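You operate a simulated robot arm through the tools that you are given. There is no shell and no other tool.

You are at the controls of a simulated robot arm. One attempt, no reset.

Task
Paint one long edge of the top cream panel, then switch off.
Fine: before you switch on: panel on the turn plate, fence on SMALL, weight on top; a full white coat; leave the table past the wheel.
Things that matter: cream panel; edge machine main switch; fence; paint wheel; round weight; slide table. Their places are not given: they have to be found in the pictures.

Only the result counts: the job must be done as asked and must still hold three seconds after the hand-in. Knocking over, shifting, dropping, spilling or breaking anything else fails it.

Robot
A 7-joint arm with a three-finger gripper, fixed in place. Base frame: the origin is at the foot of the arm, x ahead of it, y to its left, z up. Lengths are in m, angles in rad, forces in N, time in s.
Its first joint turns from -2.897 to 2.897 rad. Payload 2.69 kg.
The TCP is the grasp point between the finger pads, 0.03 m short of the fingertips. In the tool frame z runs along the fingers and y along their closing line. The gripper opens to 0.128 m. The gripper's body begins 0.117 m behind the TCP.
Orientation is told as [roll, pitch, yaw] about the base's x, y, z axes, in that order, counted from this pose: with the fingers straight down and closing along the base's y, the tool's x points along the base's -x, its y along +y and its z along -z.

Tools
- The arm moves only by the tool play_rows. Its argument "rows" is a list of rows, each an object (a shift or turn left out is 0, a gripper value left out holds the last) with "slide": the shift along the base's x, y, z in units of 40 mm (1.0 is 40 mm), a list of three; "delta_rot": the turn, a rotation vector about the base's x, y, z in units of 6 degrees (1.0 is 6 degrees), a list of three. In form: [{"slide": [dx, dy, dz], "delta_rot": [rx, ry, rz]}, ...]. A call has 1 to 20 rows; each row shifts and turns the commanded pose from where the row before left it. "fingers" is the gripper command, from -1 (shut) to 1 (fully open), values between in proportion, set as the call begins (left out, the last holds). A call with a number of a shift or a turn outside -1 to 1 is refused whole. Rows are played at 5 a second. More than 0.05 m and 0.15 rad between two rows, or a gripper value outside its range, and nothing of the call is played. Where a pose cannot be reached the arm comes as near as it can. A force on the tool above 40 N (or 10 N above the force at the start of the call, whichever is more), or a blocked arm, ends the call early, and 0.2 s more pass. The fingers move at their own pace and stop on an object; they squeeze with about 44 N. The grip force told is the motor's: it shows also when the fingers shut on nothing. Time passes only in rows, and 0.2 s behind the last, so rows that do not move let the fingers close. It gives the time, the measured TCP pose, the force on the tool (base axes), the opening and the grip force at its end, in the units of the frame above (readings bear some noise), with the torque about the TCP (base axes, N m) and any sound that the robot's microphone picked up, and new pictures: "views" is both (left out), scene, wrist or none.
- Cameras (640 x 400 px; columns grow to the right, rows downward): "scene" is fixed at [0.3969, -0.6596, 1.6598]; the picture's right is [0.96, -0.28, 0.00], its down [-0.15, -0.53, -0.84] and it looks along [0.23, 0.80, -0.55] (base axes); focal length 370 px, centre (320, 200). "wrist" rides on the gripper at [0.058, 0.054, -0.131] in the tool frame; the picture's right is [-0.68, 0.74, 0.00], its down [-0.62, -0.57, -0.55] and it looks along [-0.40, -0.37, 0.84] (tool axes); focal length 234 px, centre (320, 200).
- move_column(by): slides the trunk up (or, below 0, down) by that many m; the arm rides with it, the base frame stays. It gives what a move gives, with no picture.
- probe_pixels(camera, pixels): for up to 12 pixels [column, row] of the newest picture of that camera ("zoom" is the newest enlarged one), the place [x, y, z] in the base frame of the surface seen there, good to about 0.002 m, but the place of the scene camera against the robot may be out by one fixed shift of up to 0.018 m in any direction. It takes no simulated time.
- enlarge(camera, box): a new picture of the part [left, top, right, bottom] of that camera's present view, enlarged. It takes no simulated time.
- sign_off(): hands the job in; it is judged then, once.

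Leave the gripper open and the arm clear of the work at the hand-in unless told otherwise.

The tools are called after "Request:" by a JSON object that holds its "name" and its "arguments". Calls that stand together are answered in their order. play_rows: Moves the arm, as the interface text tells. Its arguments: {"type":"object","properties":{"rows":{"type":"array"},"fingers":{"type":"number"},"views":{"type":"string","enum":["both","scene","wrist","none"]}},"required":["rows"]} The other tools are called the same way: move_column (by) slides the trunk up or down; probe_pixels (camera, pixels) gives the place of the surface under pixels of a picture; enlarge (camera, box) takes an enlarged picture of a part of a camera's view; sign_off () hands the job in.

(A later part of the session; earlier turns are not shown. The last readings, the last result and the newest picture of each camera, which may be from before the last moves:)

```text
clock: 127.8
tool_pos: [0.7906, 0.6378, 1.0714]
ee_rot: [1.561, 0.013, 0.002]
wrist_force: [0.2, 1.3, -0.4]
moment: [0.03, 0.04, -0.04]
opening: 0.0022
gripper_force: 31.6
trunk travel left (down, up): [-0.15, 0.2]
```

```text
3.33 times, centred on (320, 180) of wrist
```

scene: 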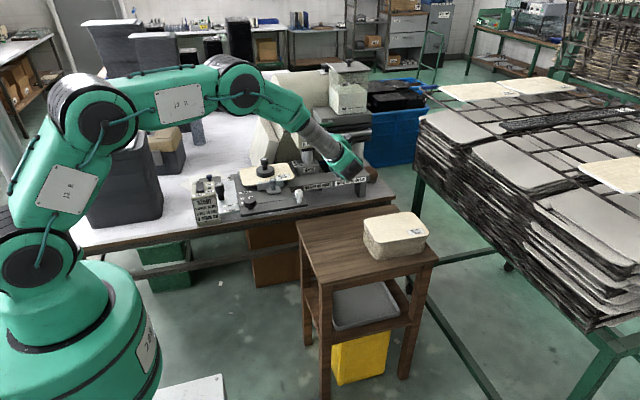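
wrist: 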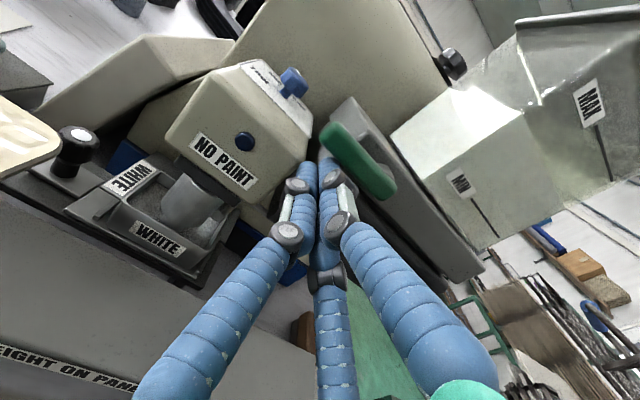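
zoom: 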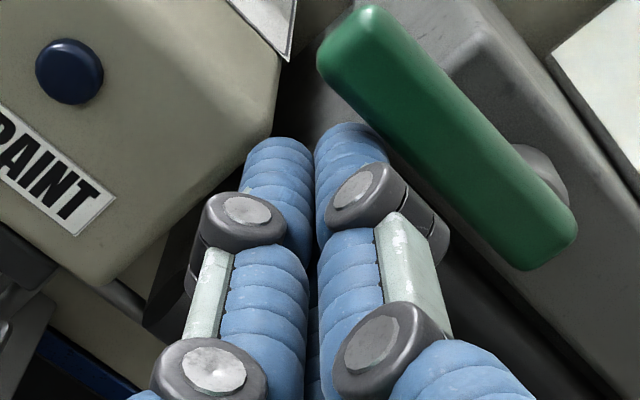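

The level (≈0.918) now matches the line. I'll check that the lever is fully closed by probing it, pressing up a little more if needed.

Request:
{"name": "probe_pixels", "arguments": {"camera": "zoom", "pixels": [[340, 70], [350, 45], [370, 85], [420, 125], [480, 175], [530, 230], [550, 240], [330, 55], [370, 12], [545, 175]]}}

Request:
{"name": "play_rows", "arguments": {"rows": [{"slide": [0, 0, 0.08]}, {"slide": [0, 0, 0]}], "views": "both"}}

Request:
{"name": "enlarge", "arguments": {"camera": "scene", "box": [308, 158, 318, 166]}}

Request:
{"name": "probe_pixels", "arguments": {"camera": "zoom", "pixels": [[329, 188], [120, 214], [140, 212], [320, 228], [300, 230], [340, 225], [140, 248], [310, 222], [130, 235], [170, 232], [120, 245], [350, 222]]}}

```text
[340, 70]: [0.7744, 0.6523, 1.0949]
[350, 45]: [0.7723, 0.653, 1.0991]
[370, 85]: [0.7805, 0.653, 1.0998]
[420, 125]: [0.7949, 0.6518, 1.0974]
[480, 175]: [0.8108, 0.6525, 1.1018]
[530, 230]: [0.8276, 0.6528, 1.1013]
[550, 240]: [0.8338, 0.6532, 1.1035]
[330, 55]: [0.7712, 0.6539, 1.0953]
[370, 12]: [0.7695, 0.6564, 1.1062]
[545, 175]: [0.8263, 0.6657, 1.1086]
```

```text
clock: 128.4
tool_pos: [0.7912, 0.6376, 1.0737]
ee_rot: [1.561, 0.014, 0.001]
wrist_force: [-1.0, -1.2, -6.1]
moment: [0.01, -0.02, -0.07]
opening: 0.0022
gripper_force: 31.2
trunk travel left (down, up): [-0.15, 0.2]
```

scene: 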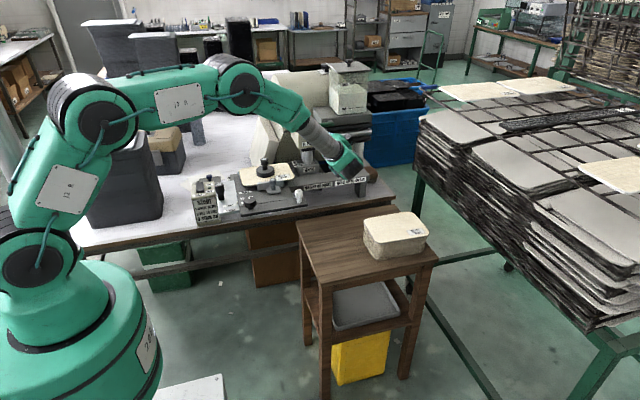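
wrist: 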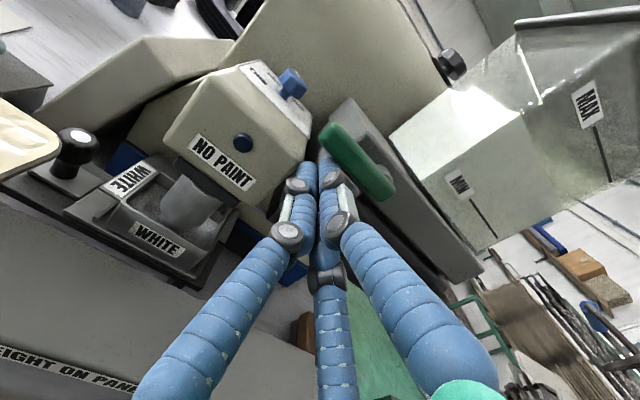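

```text
16.00 times, centred on (313, 162) of scene
```

zoom: 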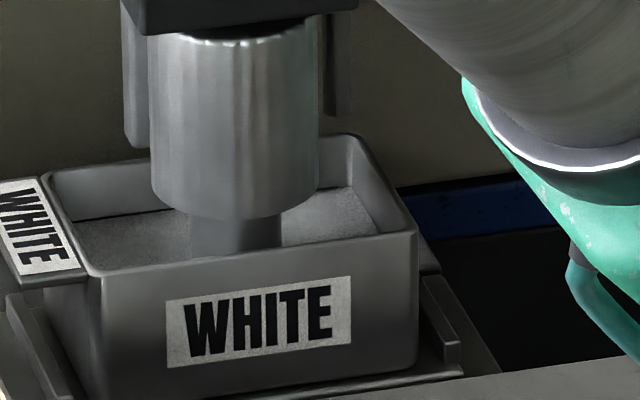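

```text
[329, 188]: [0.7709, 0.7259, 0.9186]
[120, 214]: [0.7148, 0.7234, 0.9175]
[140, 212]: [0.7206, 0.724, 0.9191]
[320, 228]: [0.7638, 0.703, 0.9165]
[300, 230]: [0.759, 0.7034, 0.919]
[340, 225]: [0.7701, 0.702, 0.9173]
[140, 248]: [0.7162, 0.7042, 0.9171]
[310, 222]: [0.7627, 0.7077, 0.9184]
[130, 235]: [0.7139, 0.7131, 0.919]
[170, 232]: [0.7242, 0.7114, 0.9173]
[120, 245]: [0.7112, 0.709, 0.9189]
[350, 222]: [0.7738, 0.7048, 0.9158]
```

The level holds at the line and the lever is at its closed stop. I'll withdraw the fingers (down a little, then straight back) and re-check lever and level.

Request:
{"name": "play_rows", "arguments": {"rows": [{"slide": [0, 0, -0.2]}, {"slide": [0, -0.7, 0]}, {"slide": [0, -0.9, 0.2]}, {"slide": [0, -0.9, 0.4]}, {"slide": [-0.3, -0.8, 0.5]}, {"slide": [-0.5, -0.5, 0.6]}], "views": "both"}}

Request:
{"name": "enlarge", "arguments": {"camera": "scene", "box": [304, 110, 352, 140]}}

Request:
{"name": "enlarge", "arguments": {"camera": "wrist", "box": [190, 120, 350, 230]}}

Request:
{"name": "enlarge", "arguments": {"camera": "scene", "box": [308, 158, 318, 166]}}

Request:
{"name": "probe_pixels", "arguments": {"camera": "zoom", "pixels": [[329, 188], [120, 214], [140, 212], [320, 228], [300, 230], [340, 225], [140, 248], [310, 222], [130, 235], [170, 232], [120, 245], [350, 222]]}}

```text
clock: 129.8
tool_pos: [0.7619, 0.4851, 1.1347]
ee_rot: [1.558, 0.012, 0.002]
wrist_force: [0.2, -0.3, -0.7]
moment: [-0.02, -0.01, 0.03]
opening: 0.0021
gripper_force: 30.6
trunk travel left (down, up): [-0.15, 0.2]
```

scene: 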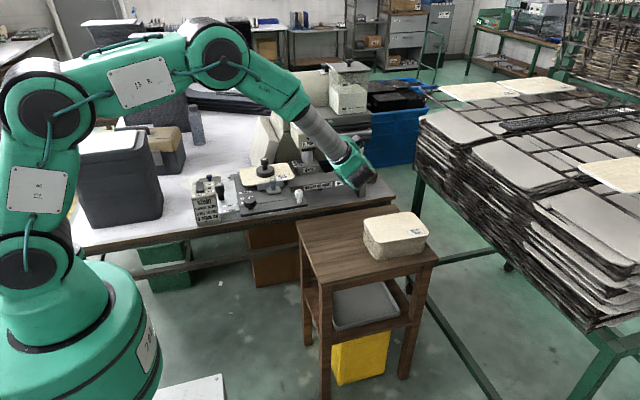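
wrist: 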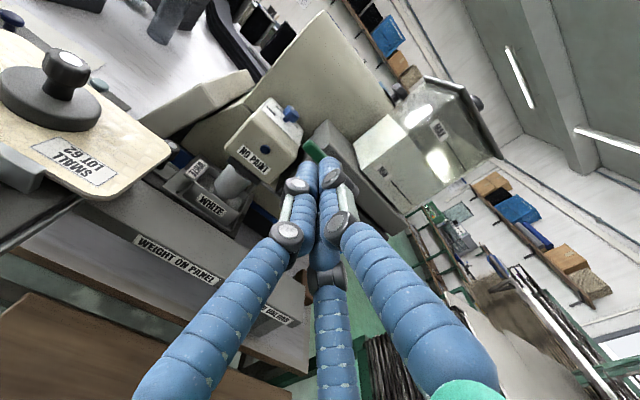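

```text
13.33 times, centred on (328, 125) of scene
```

zoom: 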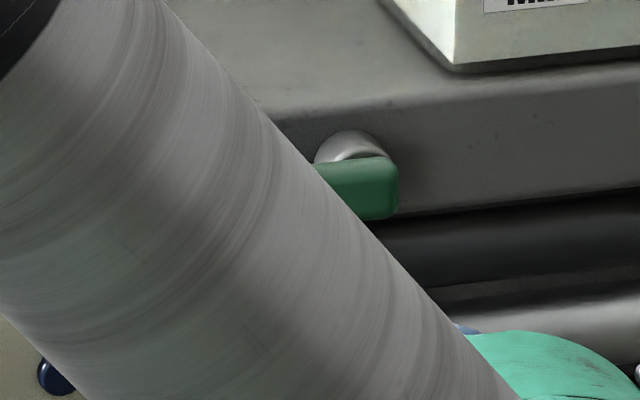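

```text
3.64 times, centred on (270, 175) of wrist
```

zoom: 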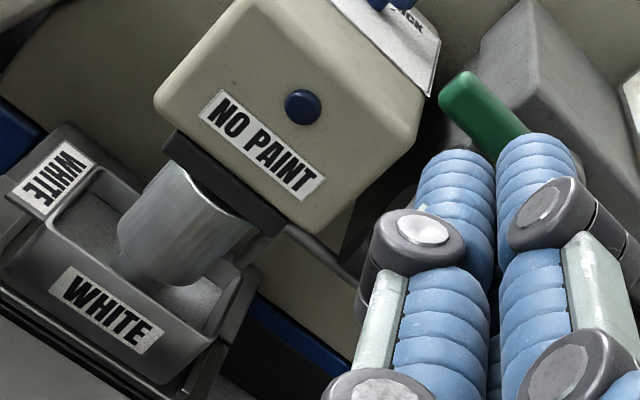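

```text
16.00 times, centred on (313, 162) of scene
```

zoom: 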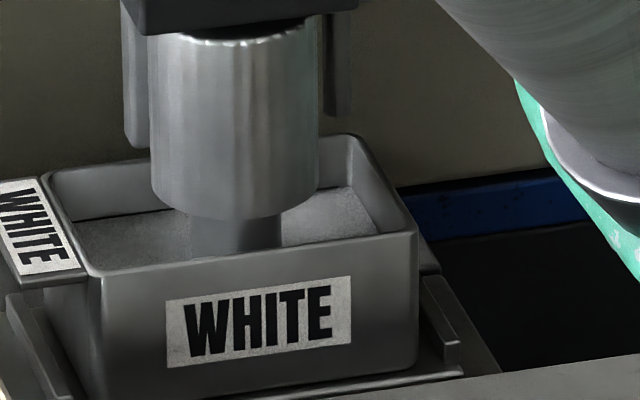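

```text
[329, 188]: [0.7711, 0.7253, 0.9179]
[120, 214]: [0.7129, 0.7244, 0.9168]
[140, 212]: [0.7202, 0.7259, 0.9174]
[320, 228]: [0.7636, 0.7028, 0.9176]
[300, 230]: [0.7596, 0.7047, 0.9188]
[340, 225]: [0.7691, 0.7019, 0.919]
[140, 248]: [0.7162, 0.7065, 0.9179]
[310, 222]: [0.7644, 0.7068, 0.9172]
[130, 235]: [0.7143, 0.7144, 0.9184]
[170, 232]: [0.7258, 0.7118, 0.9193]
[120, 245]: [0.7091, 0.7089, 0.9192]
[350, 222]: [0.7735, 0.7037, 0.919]
```

Paint is at the line and steady. Now I'll turn the tool down again and go above the main switch.

Request:
{"name": "play_rows", "arguments": {"rows": [{"slide": [-0.4, -0.1, 0.1], "delta_rot": [-1, 0, 0]}, {"slide": [-0.4, -0.1, 0.1], "delta_rot": [-1, 0, 0]}, {"slide": [-0.4, -0.1, 0.1], "delta_rot": [-1, 0, 0]}, {"slide": [-0.4, 0, 0.1], "delta_rot": [-1, 0, 0]}, {"slide": [-0.4, 0, 0.1], "delta_rot": [-1, 0, 0]}, {"slide": [-0.4, 0, 0.1], "delta_rot": [-1, 0, 0]}, {"slide": [-0.4, 0, 0], "delta_rot": [-1, 0, 0]}, {"slide": [-0.4, 0, 0], "delta_rot": [-1, 0, 0]}, {"slide": [-0.4, 0, 0], "delta_rot": [-1, 0, 0]}, {"slide": [-0.4, 0, 0], "delta_rot": [-1, 0, 0]}, {"slide": [-0.4, 0, 0], "delta_rot": [-1, 0, 0]}, {"slide": [-0.4, 0, 0], "delta_rot": [-1, 0, 0]}, {"slide": [-0.4, 0, 0], "delta_rot": [-1, 0, 0]}, {"slide": [-0.4, 0, 0], "delta_rot": [-1, 0, 0]}, {"slide": [-0.4, 0, 0], "delta_rot": [-0.88, -0.12, 0]}], "views": "none"}}

Request:
{"name": "play_rows", "arguments": {"rows": [{"slide": [-0.6, 0.6, 0]}, {"slide": [-0.6, 0.6, 0]}, {"slide": [-0.6, 0.6, 0]}, {"slide": [-0.6, 0.6, 0]}, {"slide": [-0.6, 0.6, 0]}, {"slide": [-0.6, 0.6, 0]}, {"slide": [0, 0, 0]}], "views": "both"}}

Request:
{"name": "enlarge", "arguments": {"camera": "wrist", "box": [220, 20, 460, 220]}}

```text
clock: 133.0
tool_pos: [0.5184, 0.4746, 1.1586]
ee_rot: [0.002, -0.011, -0.014]
wrist_force: [0.4, -0.6, -0.1]
moment: [0.02, 0.02, 0.02]
opening: 0.0022
gripper_force: 31.4
trunk travel left (down, up): [-0.15, 0.2]
```

```text
clock: 134.6
tool_pos: [0.3747, 0.6197, 1.1585]
ee_rot: [0.001, -0.011, -0.015]
wrist_force: [-0.5, -0.3, -0.4]
moment: [-0.04, -0.02, 0.04]
opening: 0.0019
gripper_force: 31.4
trunk travel left (down, up): [-0.15, 0.2]
```

scene: 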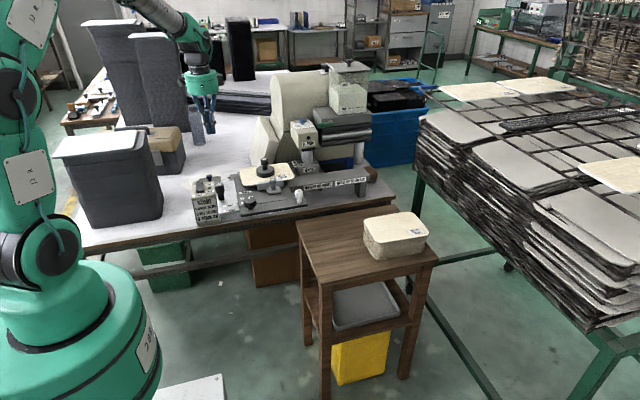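
wrist: 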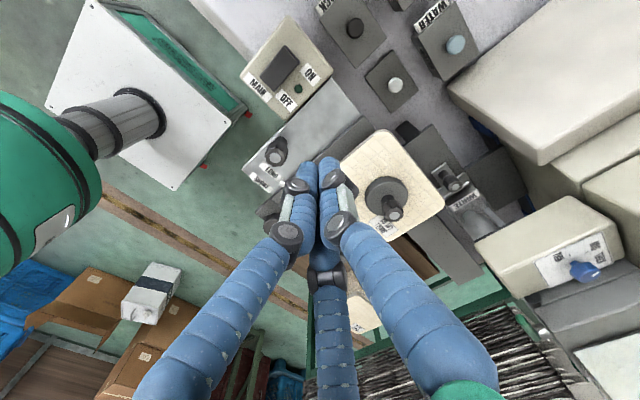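

```text
2.00 times, centred on (340, 120) of wrist
```

zoom: 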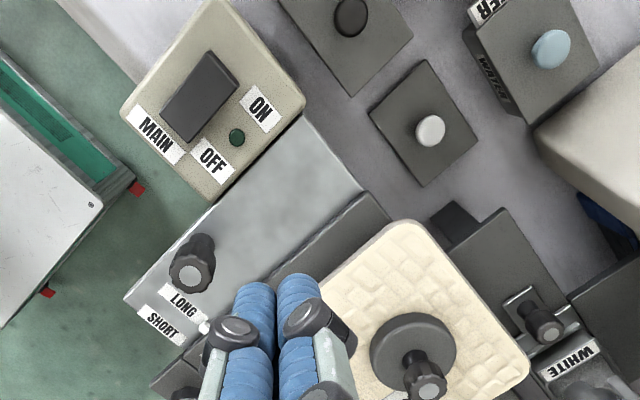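

I see the rocker at zoom (198,95), with its ON end toward (218,65). I'll probe its surface at both ends.

Request:
{"name": "probe_pixels", "arguments": {"camera": "zoom", "pixels": [[198, 95], [215, 65], [225, 72], [205, 60], [185, 130], [175, 120], [195, 135], [236, 137], [260, 105], [210, 155], [170, 90], [230, 90]]}}

Request:
{"name": "enlarge", "arguments": {"camera": "wrist", "box": [240, 20, 340, 110]}}

Request:
{"name": "enlarge", "arguments": {"camera": "scene", "box": [190, 172, 222, 196]}}

```text
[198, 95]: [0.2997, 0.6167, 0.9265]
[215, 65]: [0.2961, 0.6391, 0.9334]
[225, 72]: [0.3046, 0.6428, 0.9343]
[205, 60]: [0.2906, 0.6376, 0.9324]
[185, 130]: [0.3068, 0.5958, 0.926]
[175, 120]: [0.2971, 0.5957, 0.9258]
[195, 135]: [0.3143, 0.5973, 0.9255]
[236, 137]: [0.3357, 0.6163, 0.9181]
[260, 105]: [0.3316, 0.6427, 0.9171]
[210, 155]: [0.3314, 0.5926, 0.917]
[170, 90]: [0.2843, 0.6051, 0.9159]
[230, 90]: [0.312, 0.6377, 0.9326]
```

```text
4.44 times, centred on (290, 65) of wrist
```

zoom: 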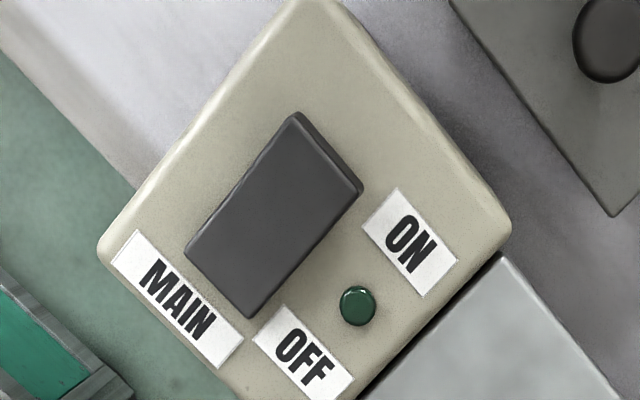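

```text
16.00 times, centred on (206, 184) of scene
```

zoom: 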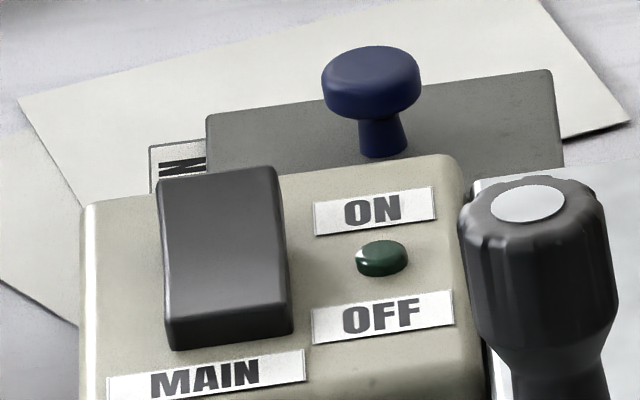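

The rocker's ON end (+y) is raised (z≈0.934 at (0.300, 0.640)) and its OFF end is pressed, so it's off. Before switching on, I'll test that the slide table moves freely by its white handle at ≈(0.634, 0.417). I go there with the fingers open.

Request:
{"name": "play_rows", "arguments": {"rows": [{"slide": [0.806, -0.63, 0]}, {"slide": [0.806, -0.63, 0]}, {"slide": [0.806, -0.63, 0]}, {"slide": [0.806, -0.63, 0]}, {"slide": [0.806, -0.63, 0]}, {"slide": [0.806, -0.63, 0]}, {"slide": [0.806, -0.63, -0.4]}, {"slide": [0.806, -0.63, -0.5]}, {"slide": [0, 0, -0.8]}, {"slide": [0, 0, -0.7]}, {"slide": [0, 0, 0], "delta_rot": [0, 0.1, 0.14]}], "fingers": -0.15, "views": "both"}}

Request:
{"name": "enlarge", "arguments": {"camera": "wrist", "box": [220, 80, 440, 260]}}

```text
clock: 137.0
tool_pos: [0.6322, 0.4173, 1.061]
ee_rot: [0.002, -0.001, 0.002]
wrist_force: [0.5, -0.2, -0.4]
moment: [-0.02, 0.03, 0.02]
opening: 0.0545
gripper_force: 0.1
trunk travel left (down, up): [-0.15, 0.2]
```

scene: 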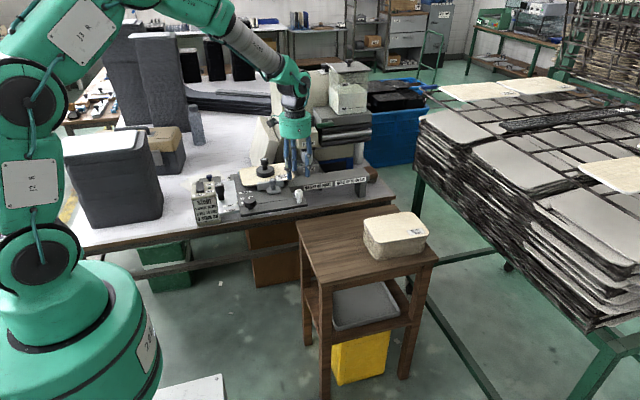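
wrist: 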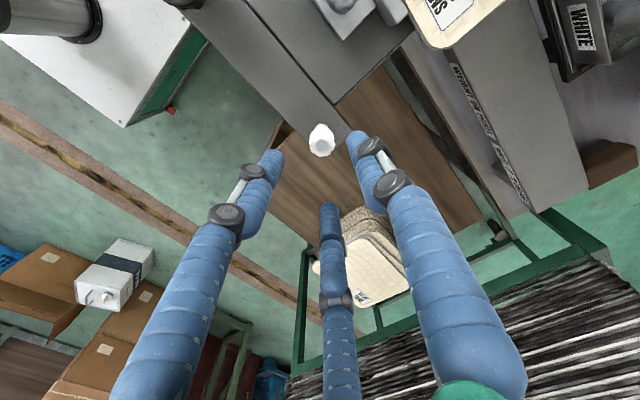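

```text
2.22 times, centred on (330, 170) of wrist
```

zoom: 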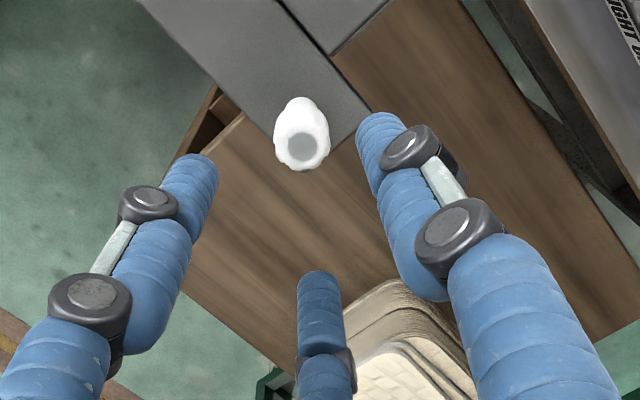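

Request:
{"name": "probe_pixels", "arguments": {"camera": "zoom", "pixels": [[302, 148], [295, 140], [310, 155], [280, 150], [325, 145], [300, 110], [330, 60], [260, 60]]}}

```text
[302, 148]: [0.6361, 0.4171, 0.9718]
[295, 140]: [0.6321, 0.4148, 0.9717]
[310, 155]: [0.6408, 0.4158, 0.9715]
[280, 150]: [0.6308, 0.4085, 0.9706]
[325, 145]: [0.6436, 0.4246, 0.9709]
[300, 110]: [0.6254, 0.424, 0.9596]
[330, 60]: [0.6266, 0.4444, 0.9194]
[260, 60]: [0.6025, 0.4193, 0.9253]
```

The handle's top centre is (0.636, 0.4165, 0.9715). I'll descend over it to TCP z≈0.967 and close.

Request:
{"name": "play_rows", "arguments": {"rows": [{"slide": [0.1, -0.02, -0.8]}, {"slide": [0, 0, -0.8]}, {"slide": [0, 0, -0.5]}, {"slide": [0, 0, -0.25]}, {"slide": [0, 0, 0]}], "views": "none"}}

Request:
{"name": "play_rows", "arguments": {"rows": [{"slide": [0, 0, 0]}, {"slide": [0, 0, 0]}, {"slide": [0, 0, 0]}], "fingers": -1, "views": "both"}}

Request:
{"name": "enlarge", "arguments": {"camera": "wrist", "box": [220, 80, 440, 260]}}

```text
clock: 138.2
tool_pos: [0.6373, 0.4159, 0.9677]
ee_rot: [0.002, 0.0, 0.0]
wrist_force: [-1.0, 0.3, -0.1]
moment: [0.03, 0.0, 0.0]
opening: 0.0545
gripper_force: 0.1
trunk travel left (down, up): [-0.15, 0.2]
```

```text
clock: 139.0
tool_pos: [0.6364, 0.4171, 0.9686]
ee_rot: [0.0, 0.001, 0.002]
wrist_force: [-4.8, 5.8, -3.9]
moment: [0.12, 0.33, 0.02]
opening: 0.0244
gripper_force: 44.9
trunk travel left (down, up): [-0.15, 0.2]
```

scene: 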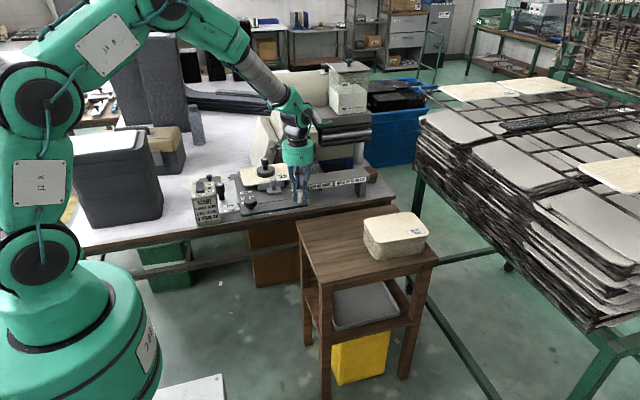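
wrist: 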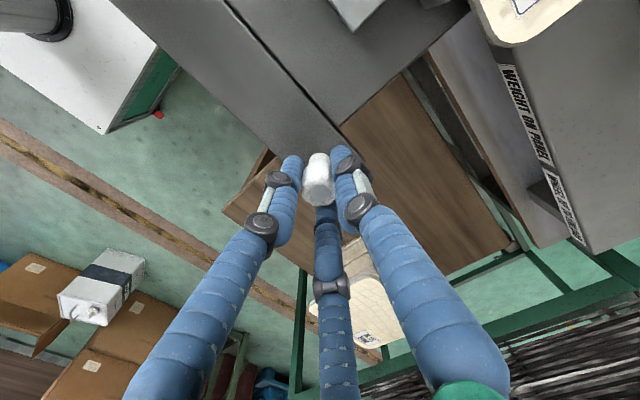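

```text
2.22 times, centred on (330, 170) of wrist
```

zoom: 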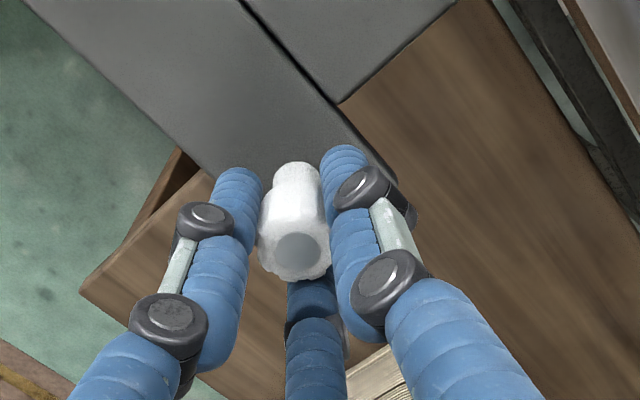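

The handle is gripped. I'll test with a small +x pull of 10 mm and watch the force.

Request:
{"name": "play_rows", "arguments": {"rows": [{"slide": [0.1, 0, 0]}, {"slide": [0.15, 0, 0]}, {"slide": [0, 0, 0]}], "views": "scene"}}

Request:
{"name": "enlarge", "arguments": {"camera": "scene", "box": [190, 150, 330, 220]}}

```text
clock: 139.8
tool_pos: [0.6478, 0.4167, 0.9687]
ee_rot: [0.002, 0.001, 0.001]
wrist_force: [1.6, 5.2, -9.0]
moment: [0.2, -0.32, 0.01]
opening: 0.0247
gripper_force: 45.0
trunk travel left (down, up): [-0.15, 0.2]
```

scene: 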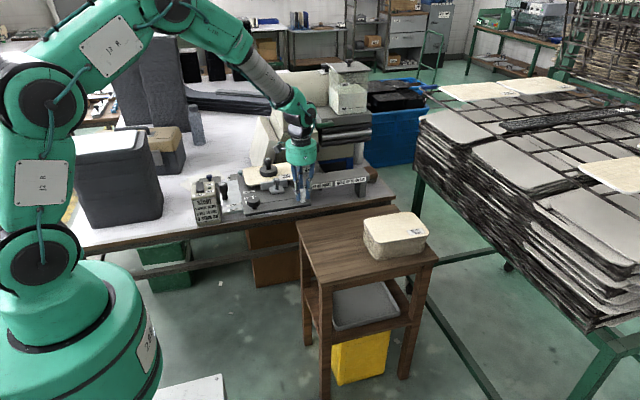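

```text
4.57 times, centred on (260, 185) of scene
```

zoom: 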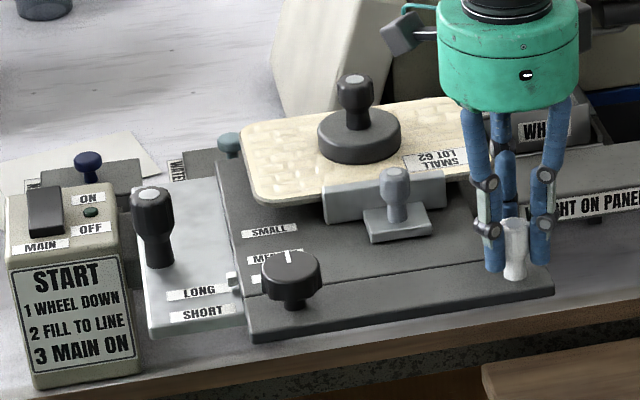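

The whole table (light plate, deck and strip) slides freely with little force. I'll slide it back to its start, release, and go to switch on.

Request:
{"name": "play_rows", "arguments": {"rows": [{"slide": [-0.12, 0, 0]}, {"slide": [-0.15, 0, 0]}, {"slide": [0, 0, 0]}], "views": "none"}}

Request:
{"name": "play_rows", "arguments": {"rows": [{"slide": [0, 0, 0]}, {"slide": [0, 0, 0]}, {"slide": [0, 0, 0.5]}, {"slide": [0, 0, 0.9]}, {"slide": [0, 0, 0.9]}, {"slide": [-0.5, 0.3, 0.9]}, {"slide": [-0.8, 0.5, 0.5]}, {"slide": [-0.8, 0.5, 0]}, {"slide": [-0.8, 0.5, 0]}, {"slide": [-0.8, 0.5, 0]}, {"slide": [-0.8, 0.5, 0]}, {"slide": [-0.8, 0.5, 0]}, {"slide": [-0.8, 0.5, 0]}], "fingers": -0.15, "views": "both"}}

```text
clock: 140.6
tool_pos: [0.6362, 0.4171, 0.9685]
ee_rot: [0.003, -0.002, 0.002]
wrist_force: [0.7, 4.9, -6.9]
moment: [-0.14, 0.14, 0.01]
opening: 0.0247
gripper_force: 44.8
trunk travel left (down, up): [-0.15, 0.2]
```

```text
clock: 143.4
tool_pos: [0.3935, 0.5679, 1.1162]
ee_rot: [0.003, 0.0, 0.001]
wrist_force: [-0.5, -0.2, -0.4]
moment: [0.01, 0.0, 0.0]
opening: 0.0545
gripper_force: 0.1
trunk travel left (down, up): [-0.15, 0.2]
```

scene: 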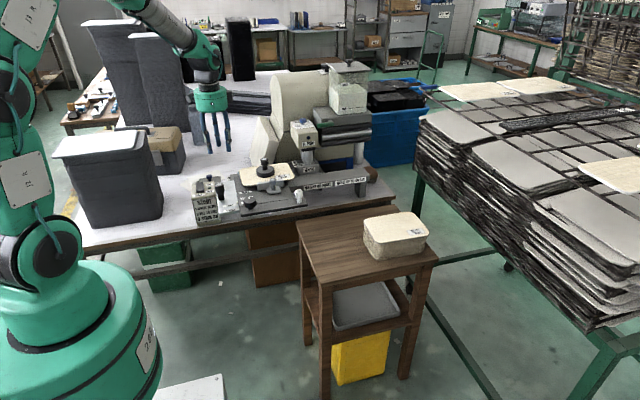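
wrist: 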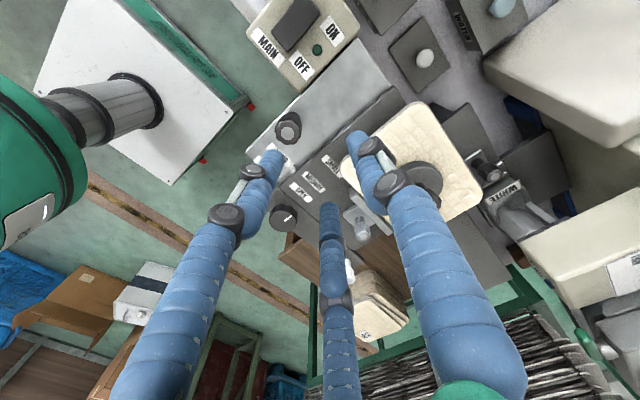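

Before switching on, a last look over everything: table, fence, weight, trough and dial.

Request:
{"name": "enlarge", "arguments": {"camera": "scene", "box": [190, 145, 330, 220]}}

Request:
{"name": "enlarge", "arguments": {"camera": "scene", "box": [280, 110, 340, 175]}}

Request:
{"name": "enlarge", "arguments": {"camera": "scene", "box": [308, 158, 318, 166]}}

```text
4.57 times, centred on (260, 182) of scene
```

zoom: 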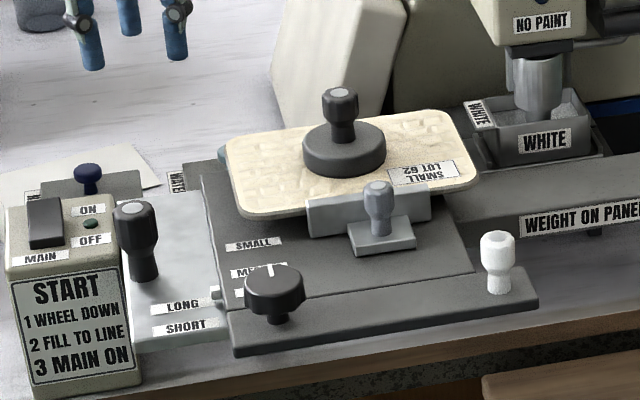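

```text
6.15 times, centred on (310, 142) of scene
```

zoom: 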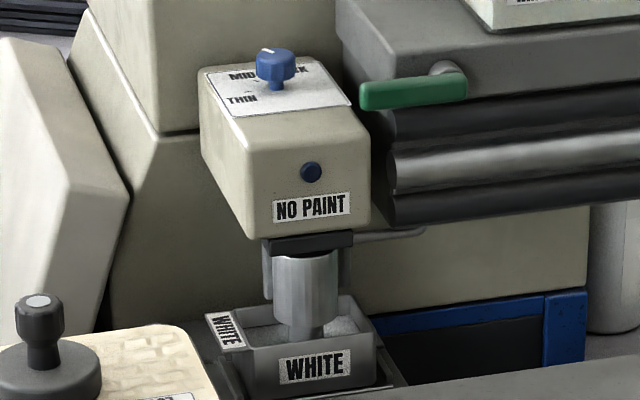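

```text
16.00 times, centred on (313, 162) of scene
```

zoom: 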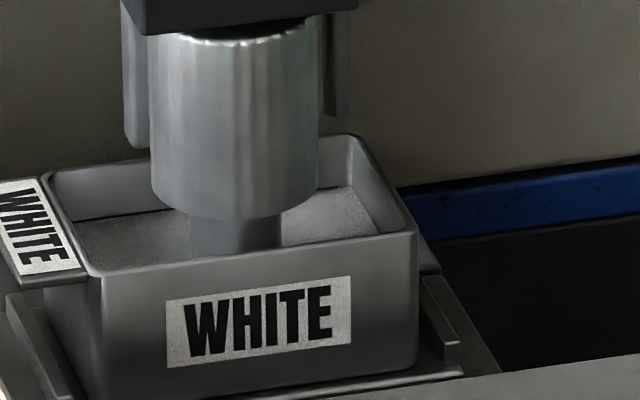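

All set: panel, fence at SMALL, weight on, wheel down, paint at the line, lever closed. I'll go to the ON end of the rocker with closed fingertips.

Request:
{"name": "play_rows", "arguments": {"rows": [{"slide": [-0.75, 0.6, 0]}, {"slide": [-0.75, 0.6, -0.3]}, {"slide": [-0.75, 0.6, -0.6]}, {"slide": [-0.04, 0, -0.9]}, {"slide": [0, 0, -0.9]}, {"slide": [0, 0, -0.75]}, {"slide": [0, 0, 0]}], "fingers": -1, "views": "both"}}

Request:
{"name": "enlarge", "arguments": {"camera": "wrist", "box": [240, 80, 420, 240]}}

Request:
{"name": "enlarge", "arguments": {"camera": "scene", "box": [185, 160, 235, 205]}}

```text
clock: 145.0
tool_pos: [0.3007, 0.6406, 0.9791]
ee_rot: [0.002, 0.001, 0.002]
wrist_force: [-0.5, 0.2, 0.0]
moment: [-0.03, -0.01, -0.04]
opening: 0.002
gripper_force: 31.7
trunk travel left (down, up): [-0.15, 0.2]
```

scene: 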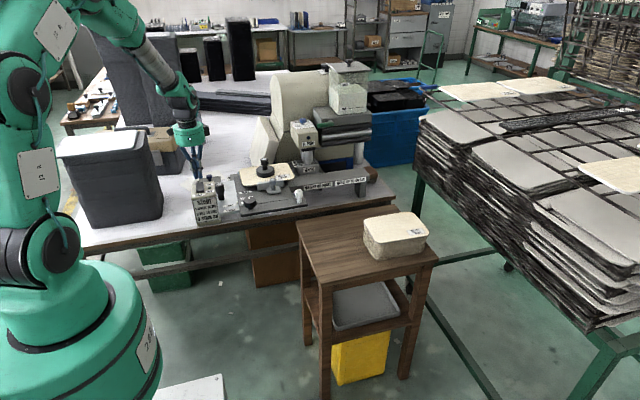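
wrist: 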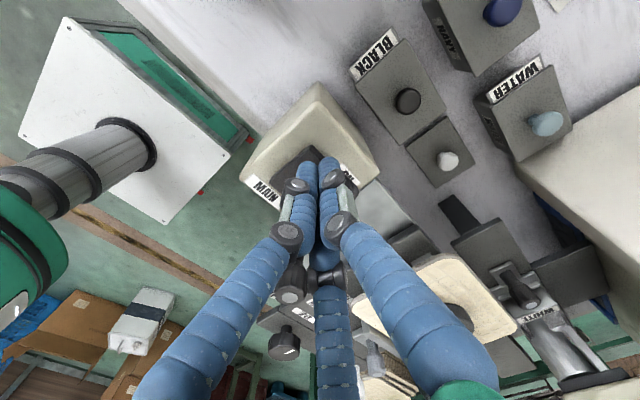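

```text
2.50 times, centred on (330, 160) of wrist
```

zoom: 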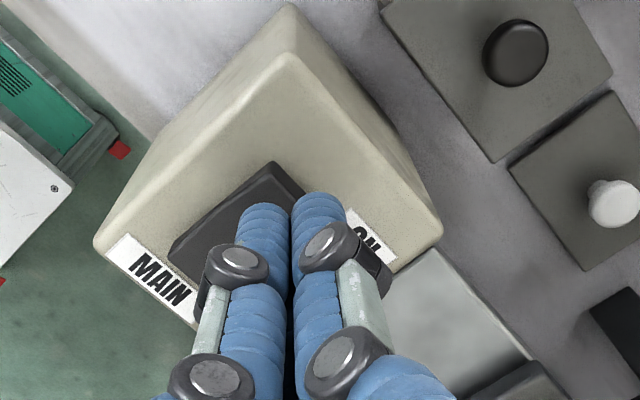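

```text
8.89 times, centred on (210, 182) of scene
```

zoom: 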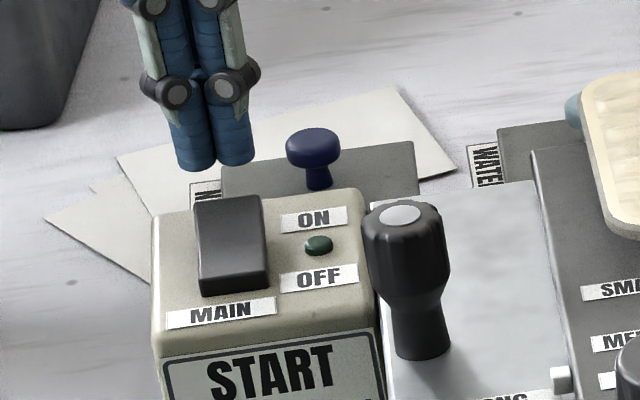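

The tips are above the ON end. I'll press down in small steps.

Request:
{"name": "play_rows", "arguments": {"rows": [{"slide": [0, 0, -0.25]}, {"slide": [0, 0, -0.15]}, {"slide": [0, 0, -0.1]}, {"slide": [0, 0, -0.08]}], "views": "both"}}

Request:
{"name": "enlarge", "arguments": {"camera": "scene", "box": [185, 160, 235, 205]}}

```text
clock: 146.0
tool_pos: [0.2999, 0.6398, 0.9569]
ee_rot: [0.0, 0.0, 0.001]
wrist_force: [-0.6, 0.1, 0.3]
moment: [-0.02, -0.01, 0.03]
opening: 0.0021
gripper_force: 31.7
trunk travel left (down, up): [-0.15, 0.2]
```

scene: 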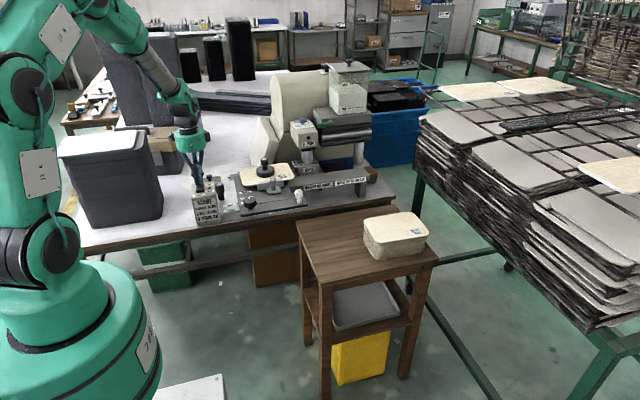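
wrist: 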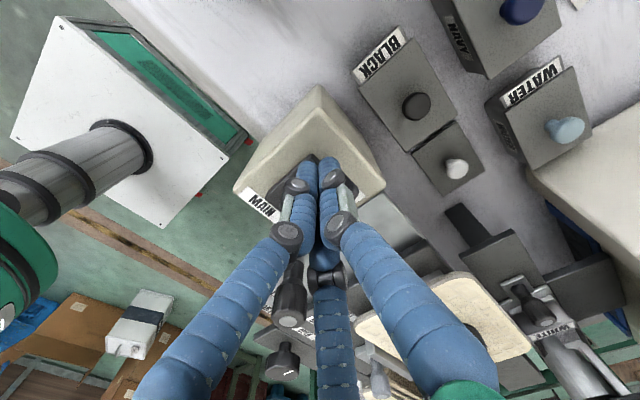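

```text
8.89 times, centred on (210, 182) of scene
```

zoom: 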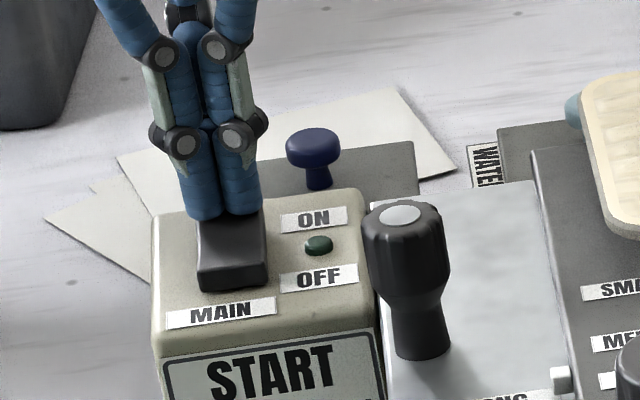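

No click yet (LED dark). I'll press 3 mm more at a time.

Request:
{"name": "play_rows", "arguments": {"rows": [{"slide": [0, 0, -0.08]}, {"slide": [0, 0, -0.06]}], "views": "scene"}}

Request:
{"name": "enlarge", "arguments": {"camera": "scene", "box": [185, 160, 235, 205]}}

```text
clock: 146.6
tool_pos: [0.3005, 0.6408, 0.9546]
ee_rot: [0.007, -0.002, 0.002]
wrist_force: [-1.1, -4.8, 27.4]
moment: [-0.44, 0.05, -0.01]
opening: 0.0022
gripper_force: 31.2
trunk travel left (down, up): [-0.15, 0.2]
```

scene: 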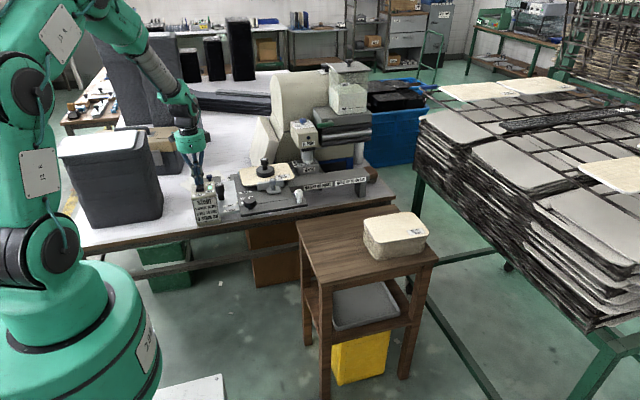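

```text
8.89 times, centred on (210, 182) of scene
```

zoom: 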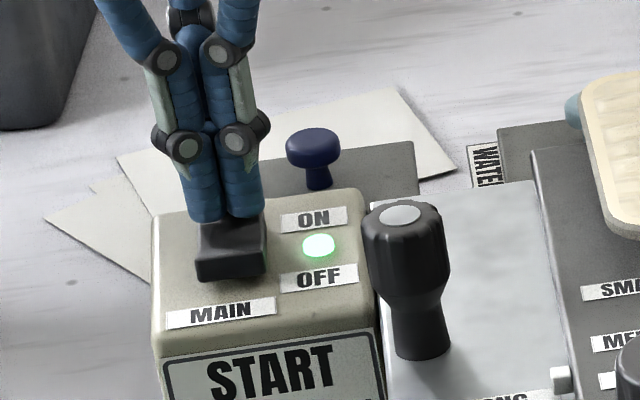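

The LED is lit: the machine is ON. I'll rise and go straight to the table handle.

Request:
{"name": "play_rows", "arguments": {"rows": [{"slide": [0, 0, 0.7]}, {"slide": [0, 0, 1]}, {"slide": [0, 0, 1]}, {"slide": [0.3, -0.2, 0.9]}, {"slide": [0.85, -0.57, 0]}, {"slide": [0.85, -0.57, 0]}, {"slide": [0.85, -0.57, 0]}, {"slide": [0.85, -0.57, 0]}, {"slide": [0.85, -0.57, 0]}, {"slide": [0.85, -0.57, 0]}, {"slide": [0.85, -0.57, 0]}, {"slide": [0.85, -0.57, 0]}, {"slide": [0.85, -0.57, 0]}, {"slide": [0.45, -0.28, -0.5]}, {"slide": [0, 0, -0.9]}, {"slide": [0, 0, 0]}], "fingers": -0.15, "views": "both"}}

Request:
{"name": "enlarge", "arguments": {"camera": "scene", "box": [280, 110, 340, 175]}}

Request:
{"name": "enlarge", "arguments": {"camera": "wrist", "box": [220, 80, 440, 260]}}

```text
clock: 150.0
tool_pos: [0.6373, 0.4158, 1.0384]
ee_rot: [0.002, 0.0, 0.002]
wrist_force: [0.0, 1.0, 0.0]
moment: [-0.04, 0.1, 0.0]
opening: 0.0545
gripper_force: 0.0
trunk travel left (down, up): [-0.15, 0.2]
```

scene: 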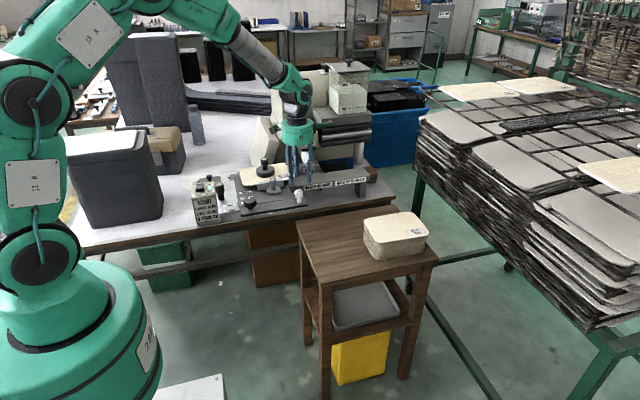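
wrist: 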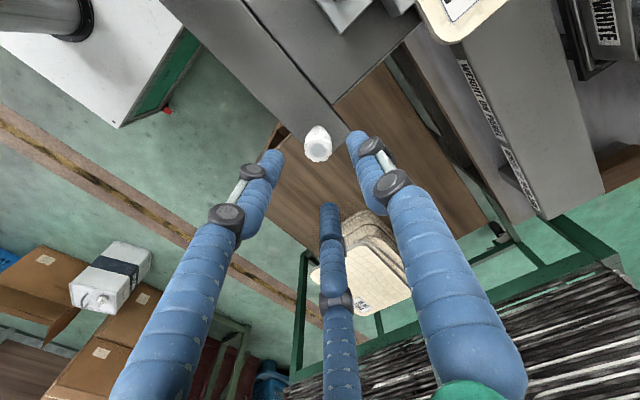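

```text
6.15 times, centred on (310, 142) of scene
```

zoom: 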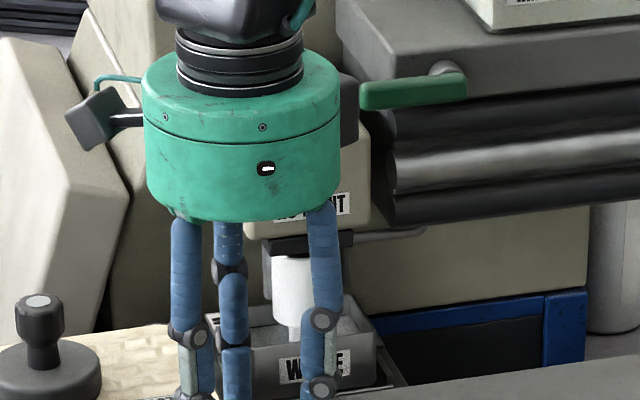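

```text
2.22 times, centred on (330, 170) of wrist
```

zoom: 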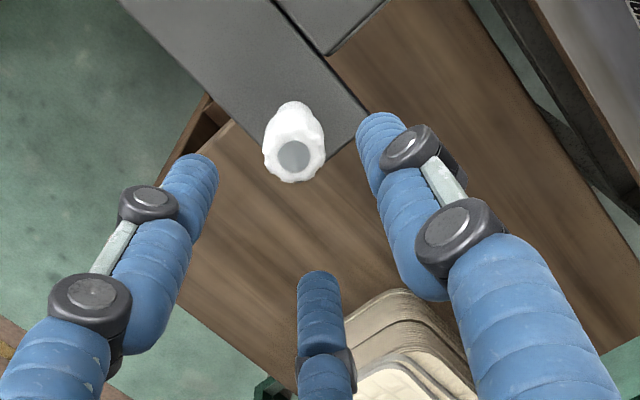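

The wheel is now coated white. The handle would go out of reach at the far end of the travel, so instead I'll push the table from the left end of its front strip (x≈0.429, y≈0.41), which stays within reach. I'll close the fingers and move there.

Request:
{"name": "play_rows", "arguments": {"rows": [{"slide": [-0.5, 0, 0.5]}, {"slide": [-1, 0, 0]}, {"slide": [-1, 0, 0]}, {"slide": [-1, 0, 0]}, {"slide": [-1, 0, 0]}, {"slide": [-1, 0, 0]}, {"slide": [-0.7, -0.1, -0.5]}, {"slide": [0, 0, -0.9]}, {"slide": [0, 0, 0]}], "fingers": -1, "views": "both"}}

Request:
{"name": "enlarge", "arguments": {"camera": "wrist", "box": [220, 80, 440, 260]}}

Request:
{"name": "enlarge", "arguments": {"camera": "scene", "box": [190, 160, 290, 230]}}

```text
clock: 152.0
tool_pos: [0.388, 0.4122, 1.0025]
ee_rot: [0.003, 0.0, 0.001]
wrist_force: [0.6, -0.3, 0.7]
moment: [-0.05, 0.01, 0.01]
opening: 0.0021
gripper_force: 31.1
trunk travel left (down, up): [-0.15, 0.2]
```

scene: 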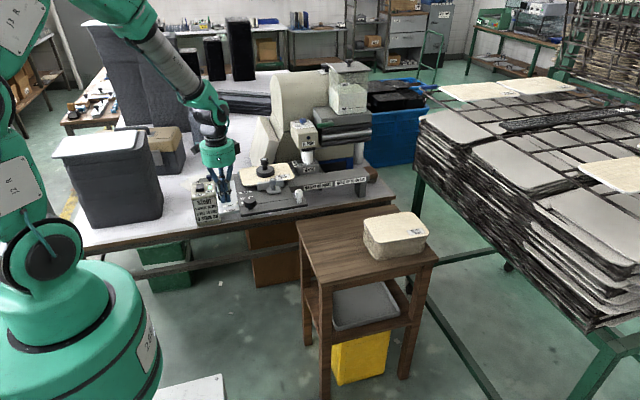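
wrist: 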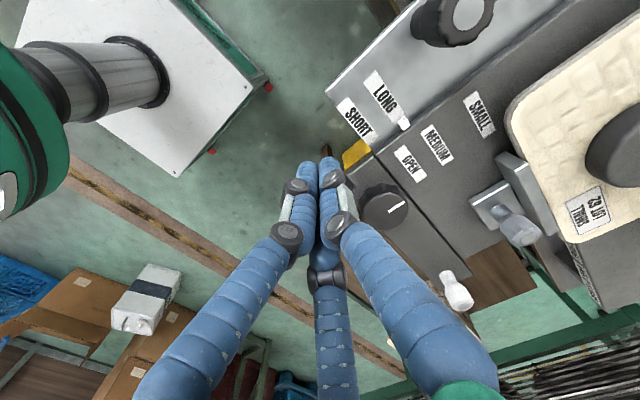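

```text
2.22 times, centred on (330, 170) of wrist
```

zoom: 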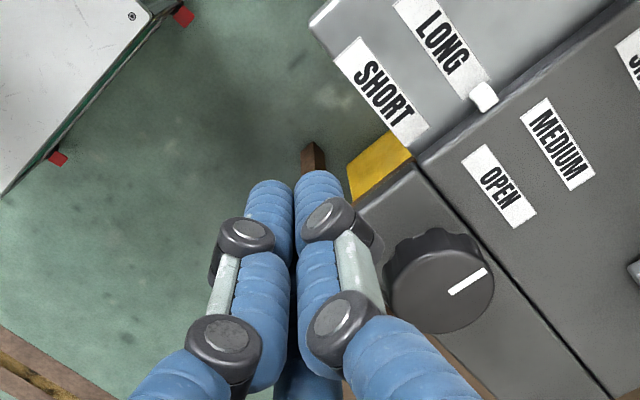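

```text
5.71 times, centred on (240, 195) of scene
```

zoom: 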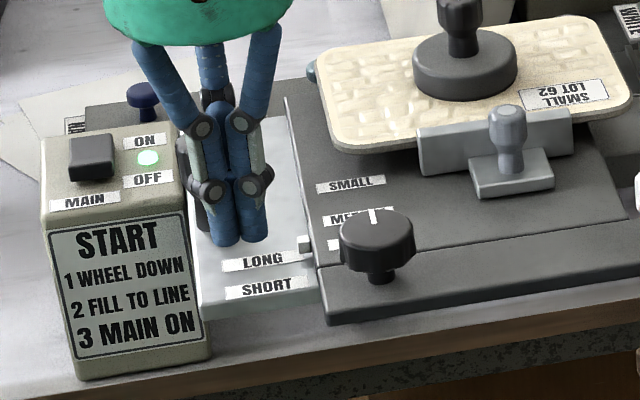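

I'll probe the strip's left end and the light plate's front edge before descending.

Request:
{"name": "probe_pixels", "arguments": {"camera": "zoom", "pixels": [[412, 168], [380, 195], [400, 185], [365, 210], [340, 70], [395, 135], [405, 148], [320, 30], [330, 50], [370, 225]]}}

```text
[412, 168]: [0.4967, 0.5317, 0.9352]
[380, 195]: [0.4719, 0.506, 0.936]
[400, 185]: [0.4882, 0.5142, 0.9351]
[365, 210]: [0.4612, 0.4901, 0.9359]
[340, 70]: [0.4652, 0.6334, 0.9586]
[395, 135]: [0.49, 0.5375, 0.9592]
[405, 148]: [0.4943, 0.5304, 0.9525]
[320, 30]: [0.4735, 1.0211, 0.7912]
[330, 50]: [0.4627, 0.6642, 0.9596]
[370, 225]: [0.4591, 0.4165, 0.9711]
```

That probed the scene zoom instead. I'll enlarge the wrist view again and probe there.

Request:
{"name": "enlarge", "arguments": {"camera": "wrist", "box": [220, 80, 440, 260]}}

Request:
{"name": "probe_pixels", "arguments": {"camera": "zoom", "pixels": [[412, 168], [380, 195], [400, 185], [365, 215], [345, 75], [390, 135], [405, 148], [325, 35], [330, 50], [372, 225]]}}

```text
2.22 times, centred on (330, 170) of wrist
```

zoom: 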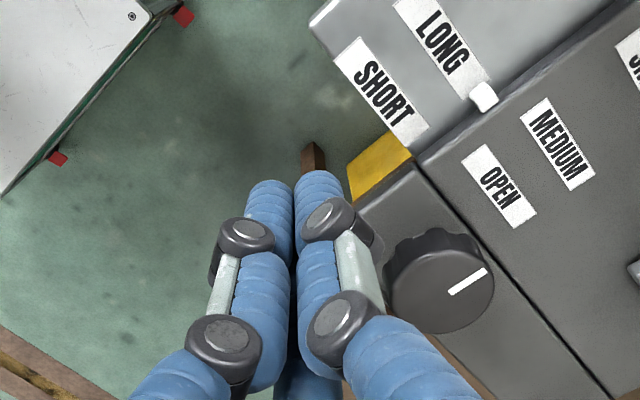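

```text
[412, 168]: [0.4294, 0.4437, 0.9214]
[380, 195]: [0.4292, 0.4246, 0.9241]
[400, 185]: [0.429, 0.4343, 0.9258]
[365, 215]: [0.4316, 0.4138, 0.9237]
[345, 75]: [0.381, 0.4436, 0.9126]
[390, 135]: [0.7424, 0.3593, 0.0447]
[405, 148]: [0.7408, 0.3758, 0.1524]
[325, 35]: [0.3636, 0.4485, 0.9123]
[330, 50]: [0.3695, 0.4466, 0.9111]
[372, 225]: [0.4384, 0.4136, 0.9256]
```

The strip's left end is at x=0.429 and there's room. I'll descend, make contact, and push the table quickly the first 8 cm, before the panel reaches the wheel.

Request:
{"name": "play_rows", "arguments": {"rows": [{"slide": [0, 0, -0.9]}, {"slide": [0, 0, -0.78]}, {"slide": [0.3, 0, 0]}, {"slide": [0.3, 0, 0]}, {"slide": [0.3, 0, 0]}, {"slide": [0.3, 0, 0]}, {"slide": [0.3, 0, 0]}, {"slide": [0.3, 0, 0]}, {"slide": [0.3, 0, 0]}], "views": "both"}}

Request:
{"name": "enlarge", "arguments": {"camera": "scene", "box": [200, 130, 360, 230]}}

```text
clock: 154.0
tool_pos: [0.4727, 0.4118, 0.9346]
ee_rot: [0.002, 0.001, 0.004]
wrist_force: [-0.3, 0.4, 0.3]
moment: [0.02, 0.03, 0.0]
opening: 0.0023
gripper_force: 30.6
trunk travel left (down, up): [-0.15, 0.2]
```

scene: 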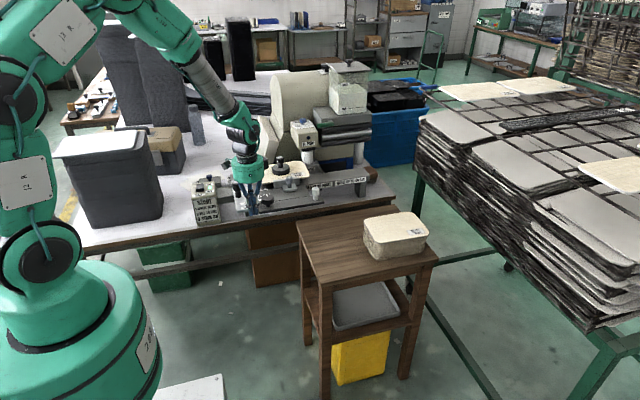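
wrist: 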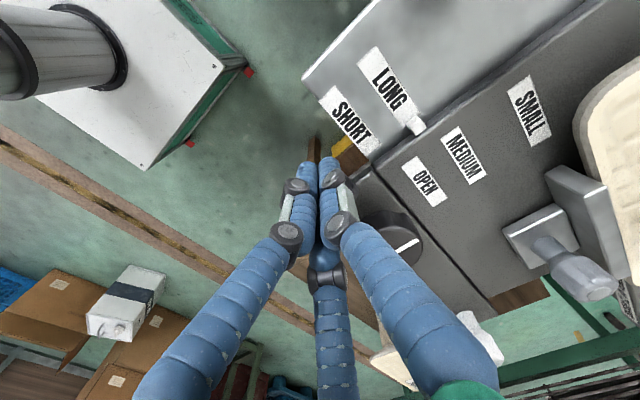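

```text
4.00 times, centred on (280, 180) of scene
```

zoom: 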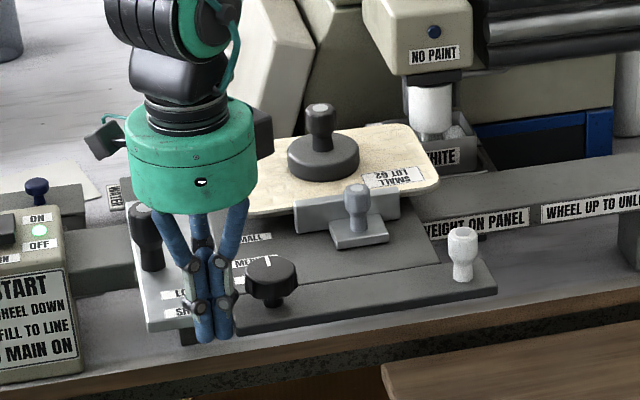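

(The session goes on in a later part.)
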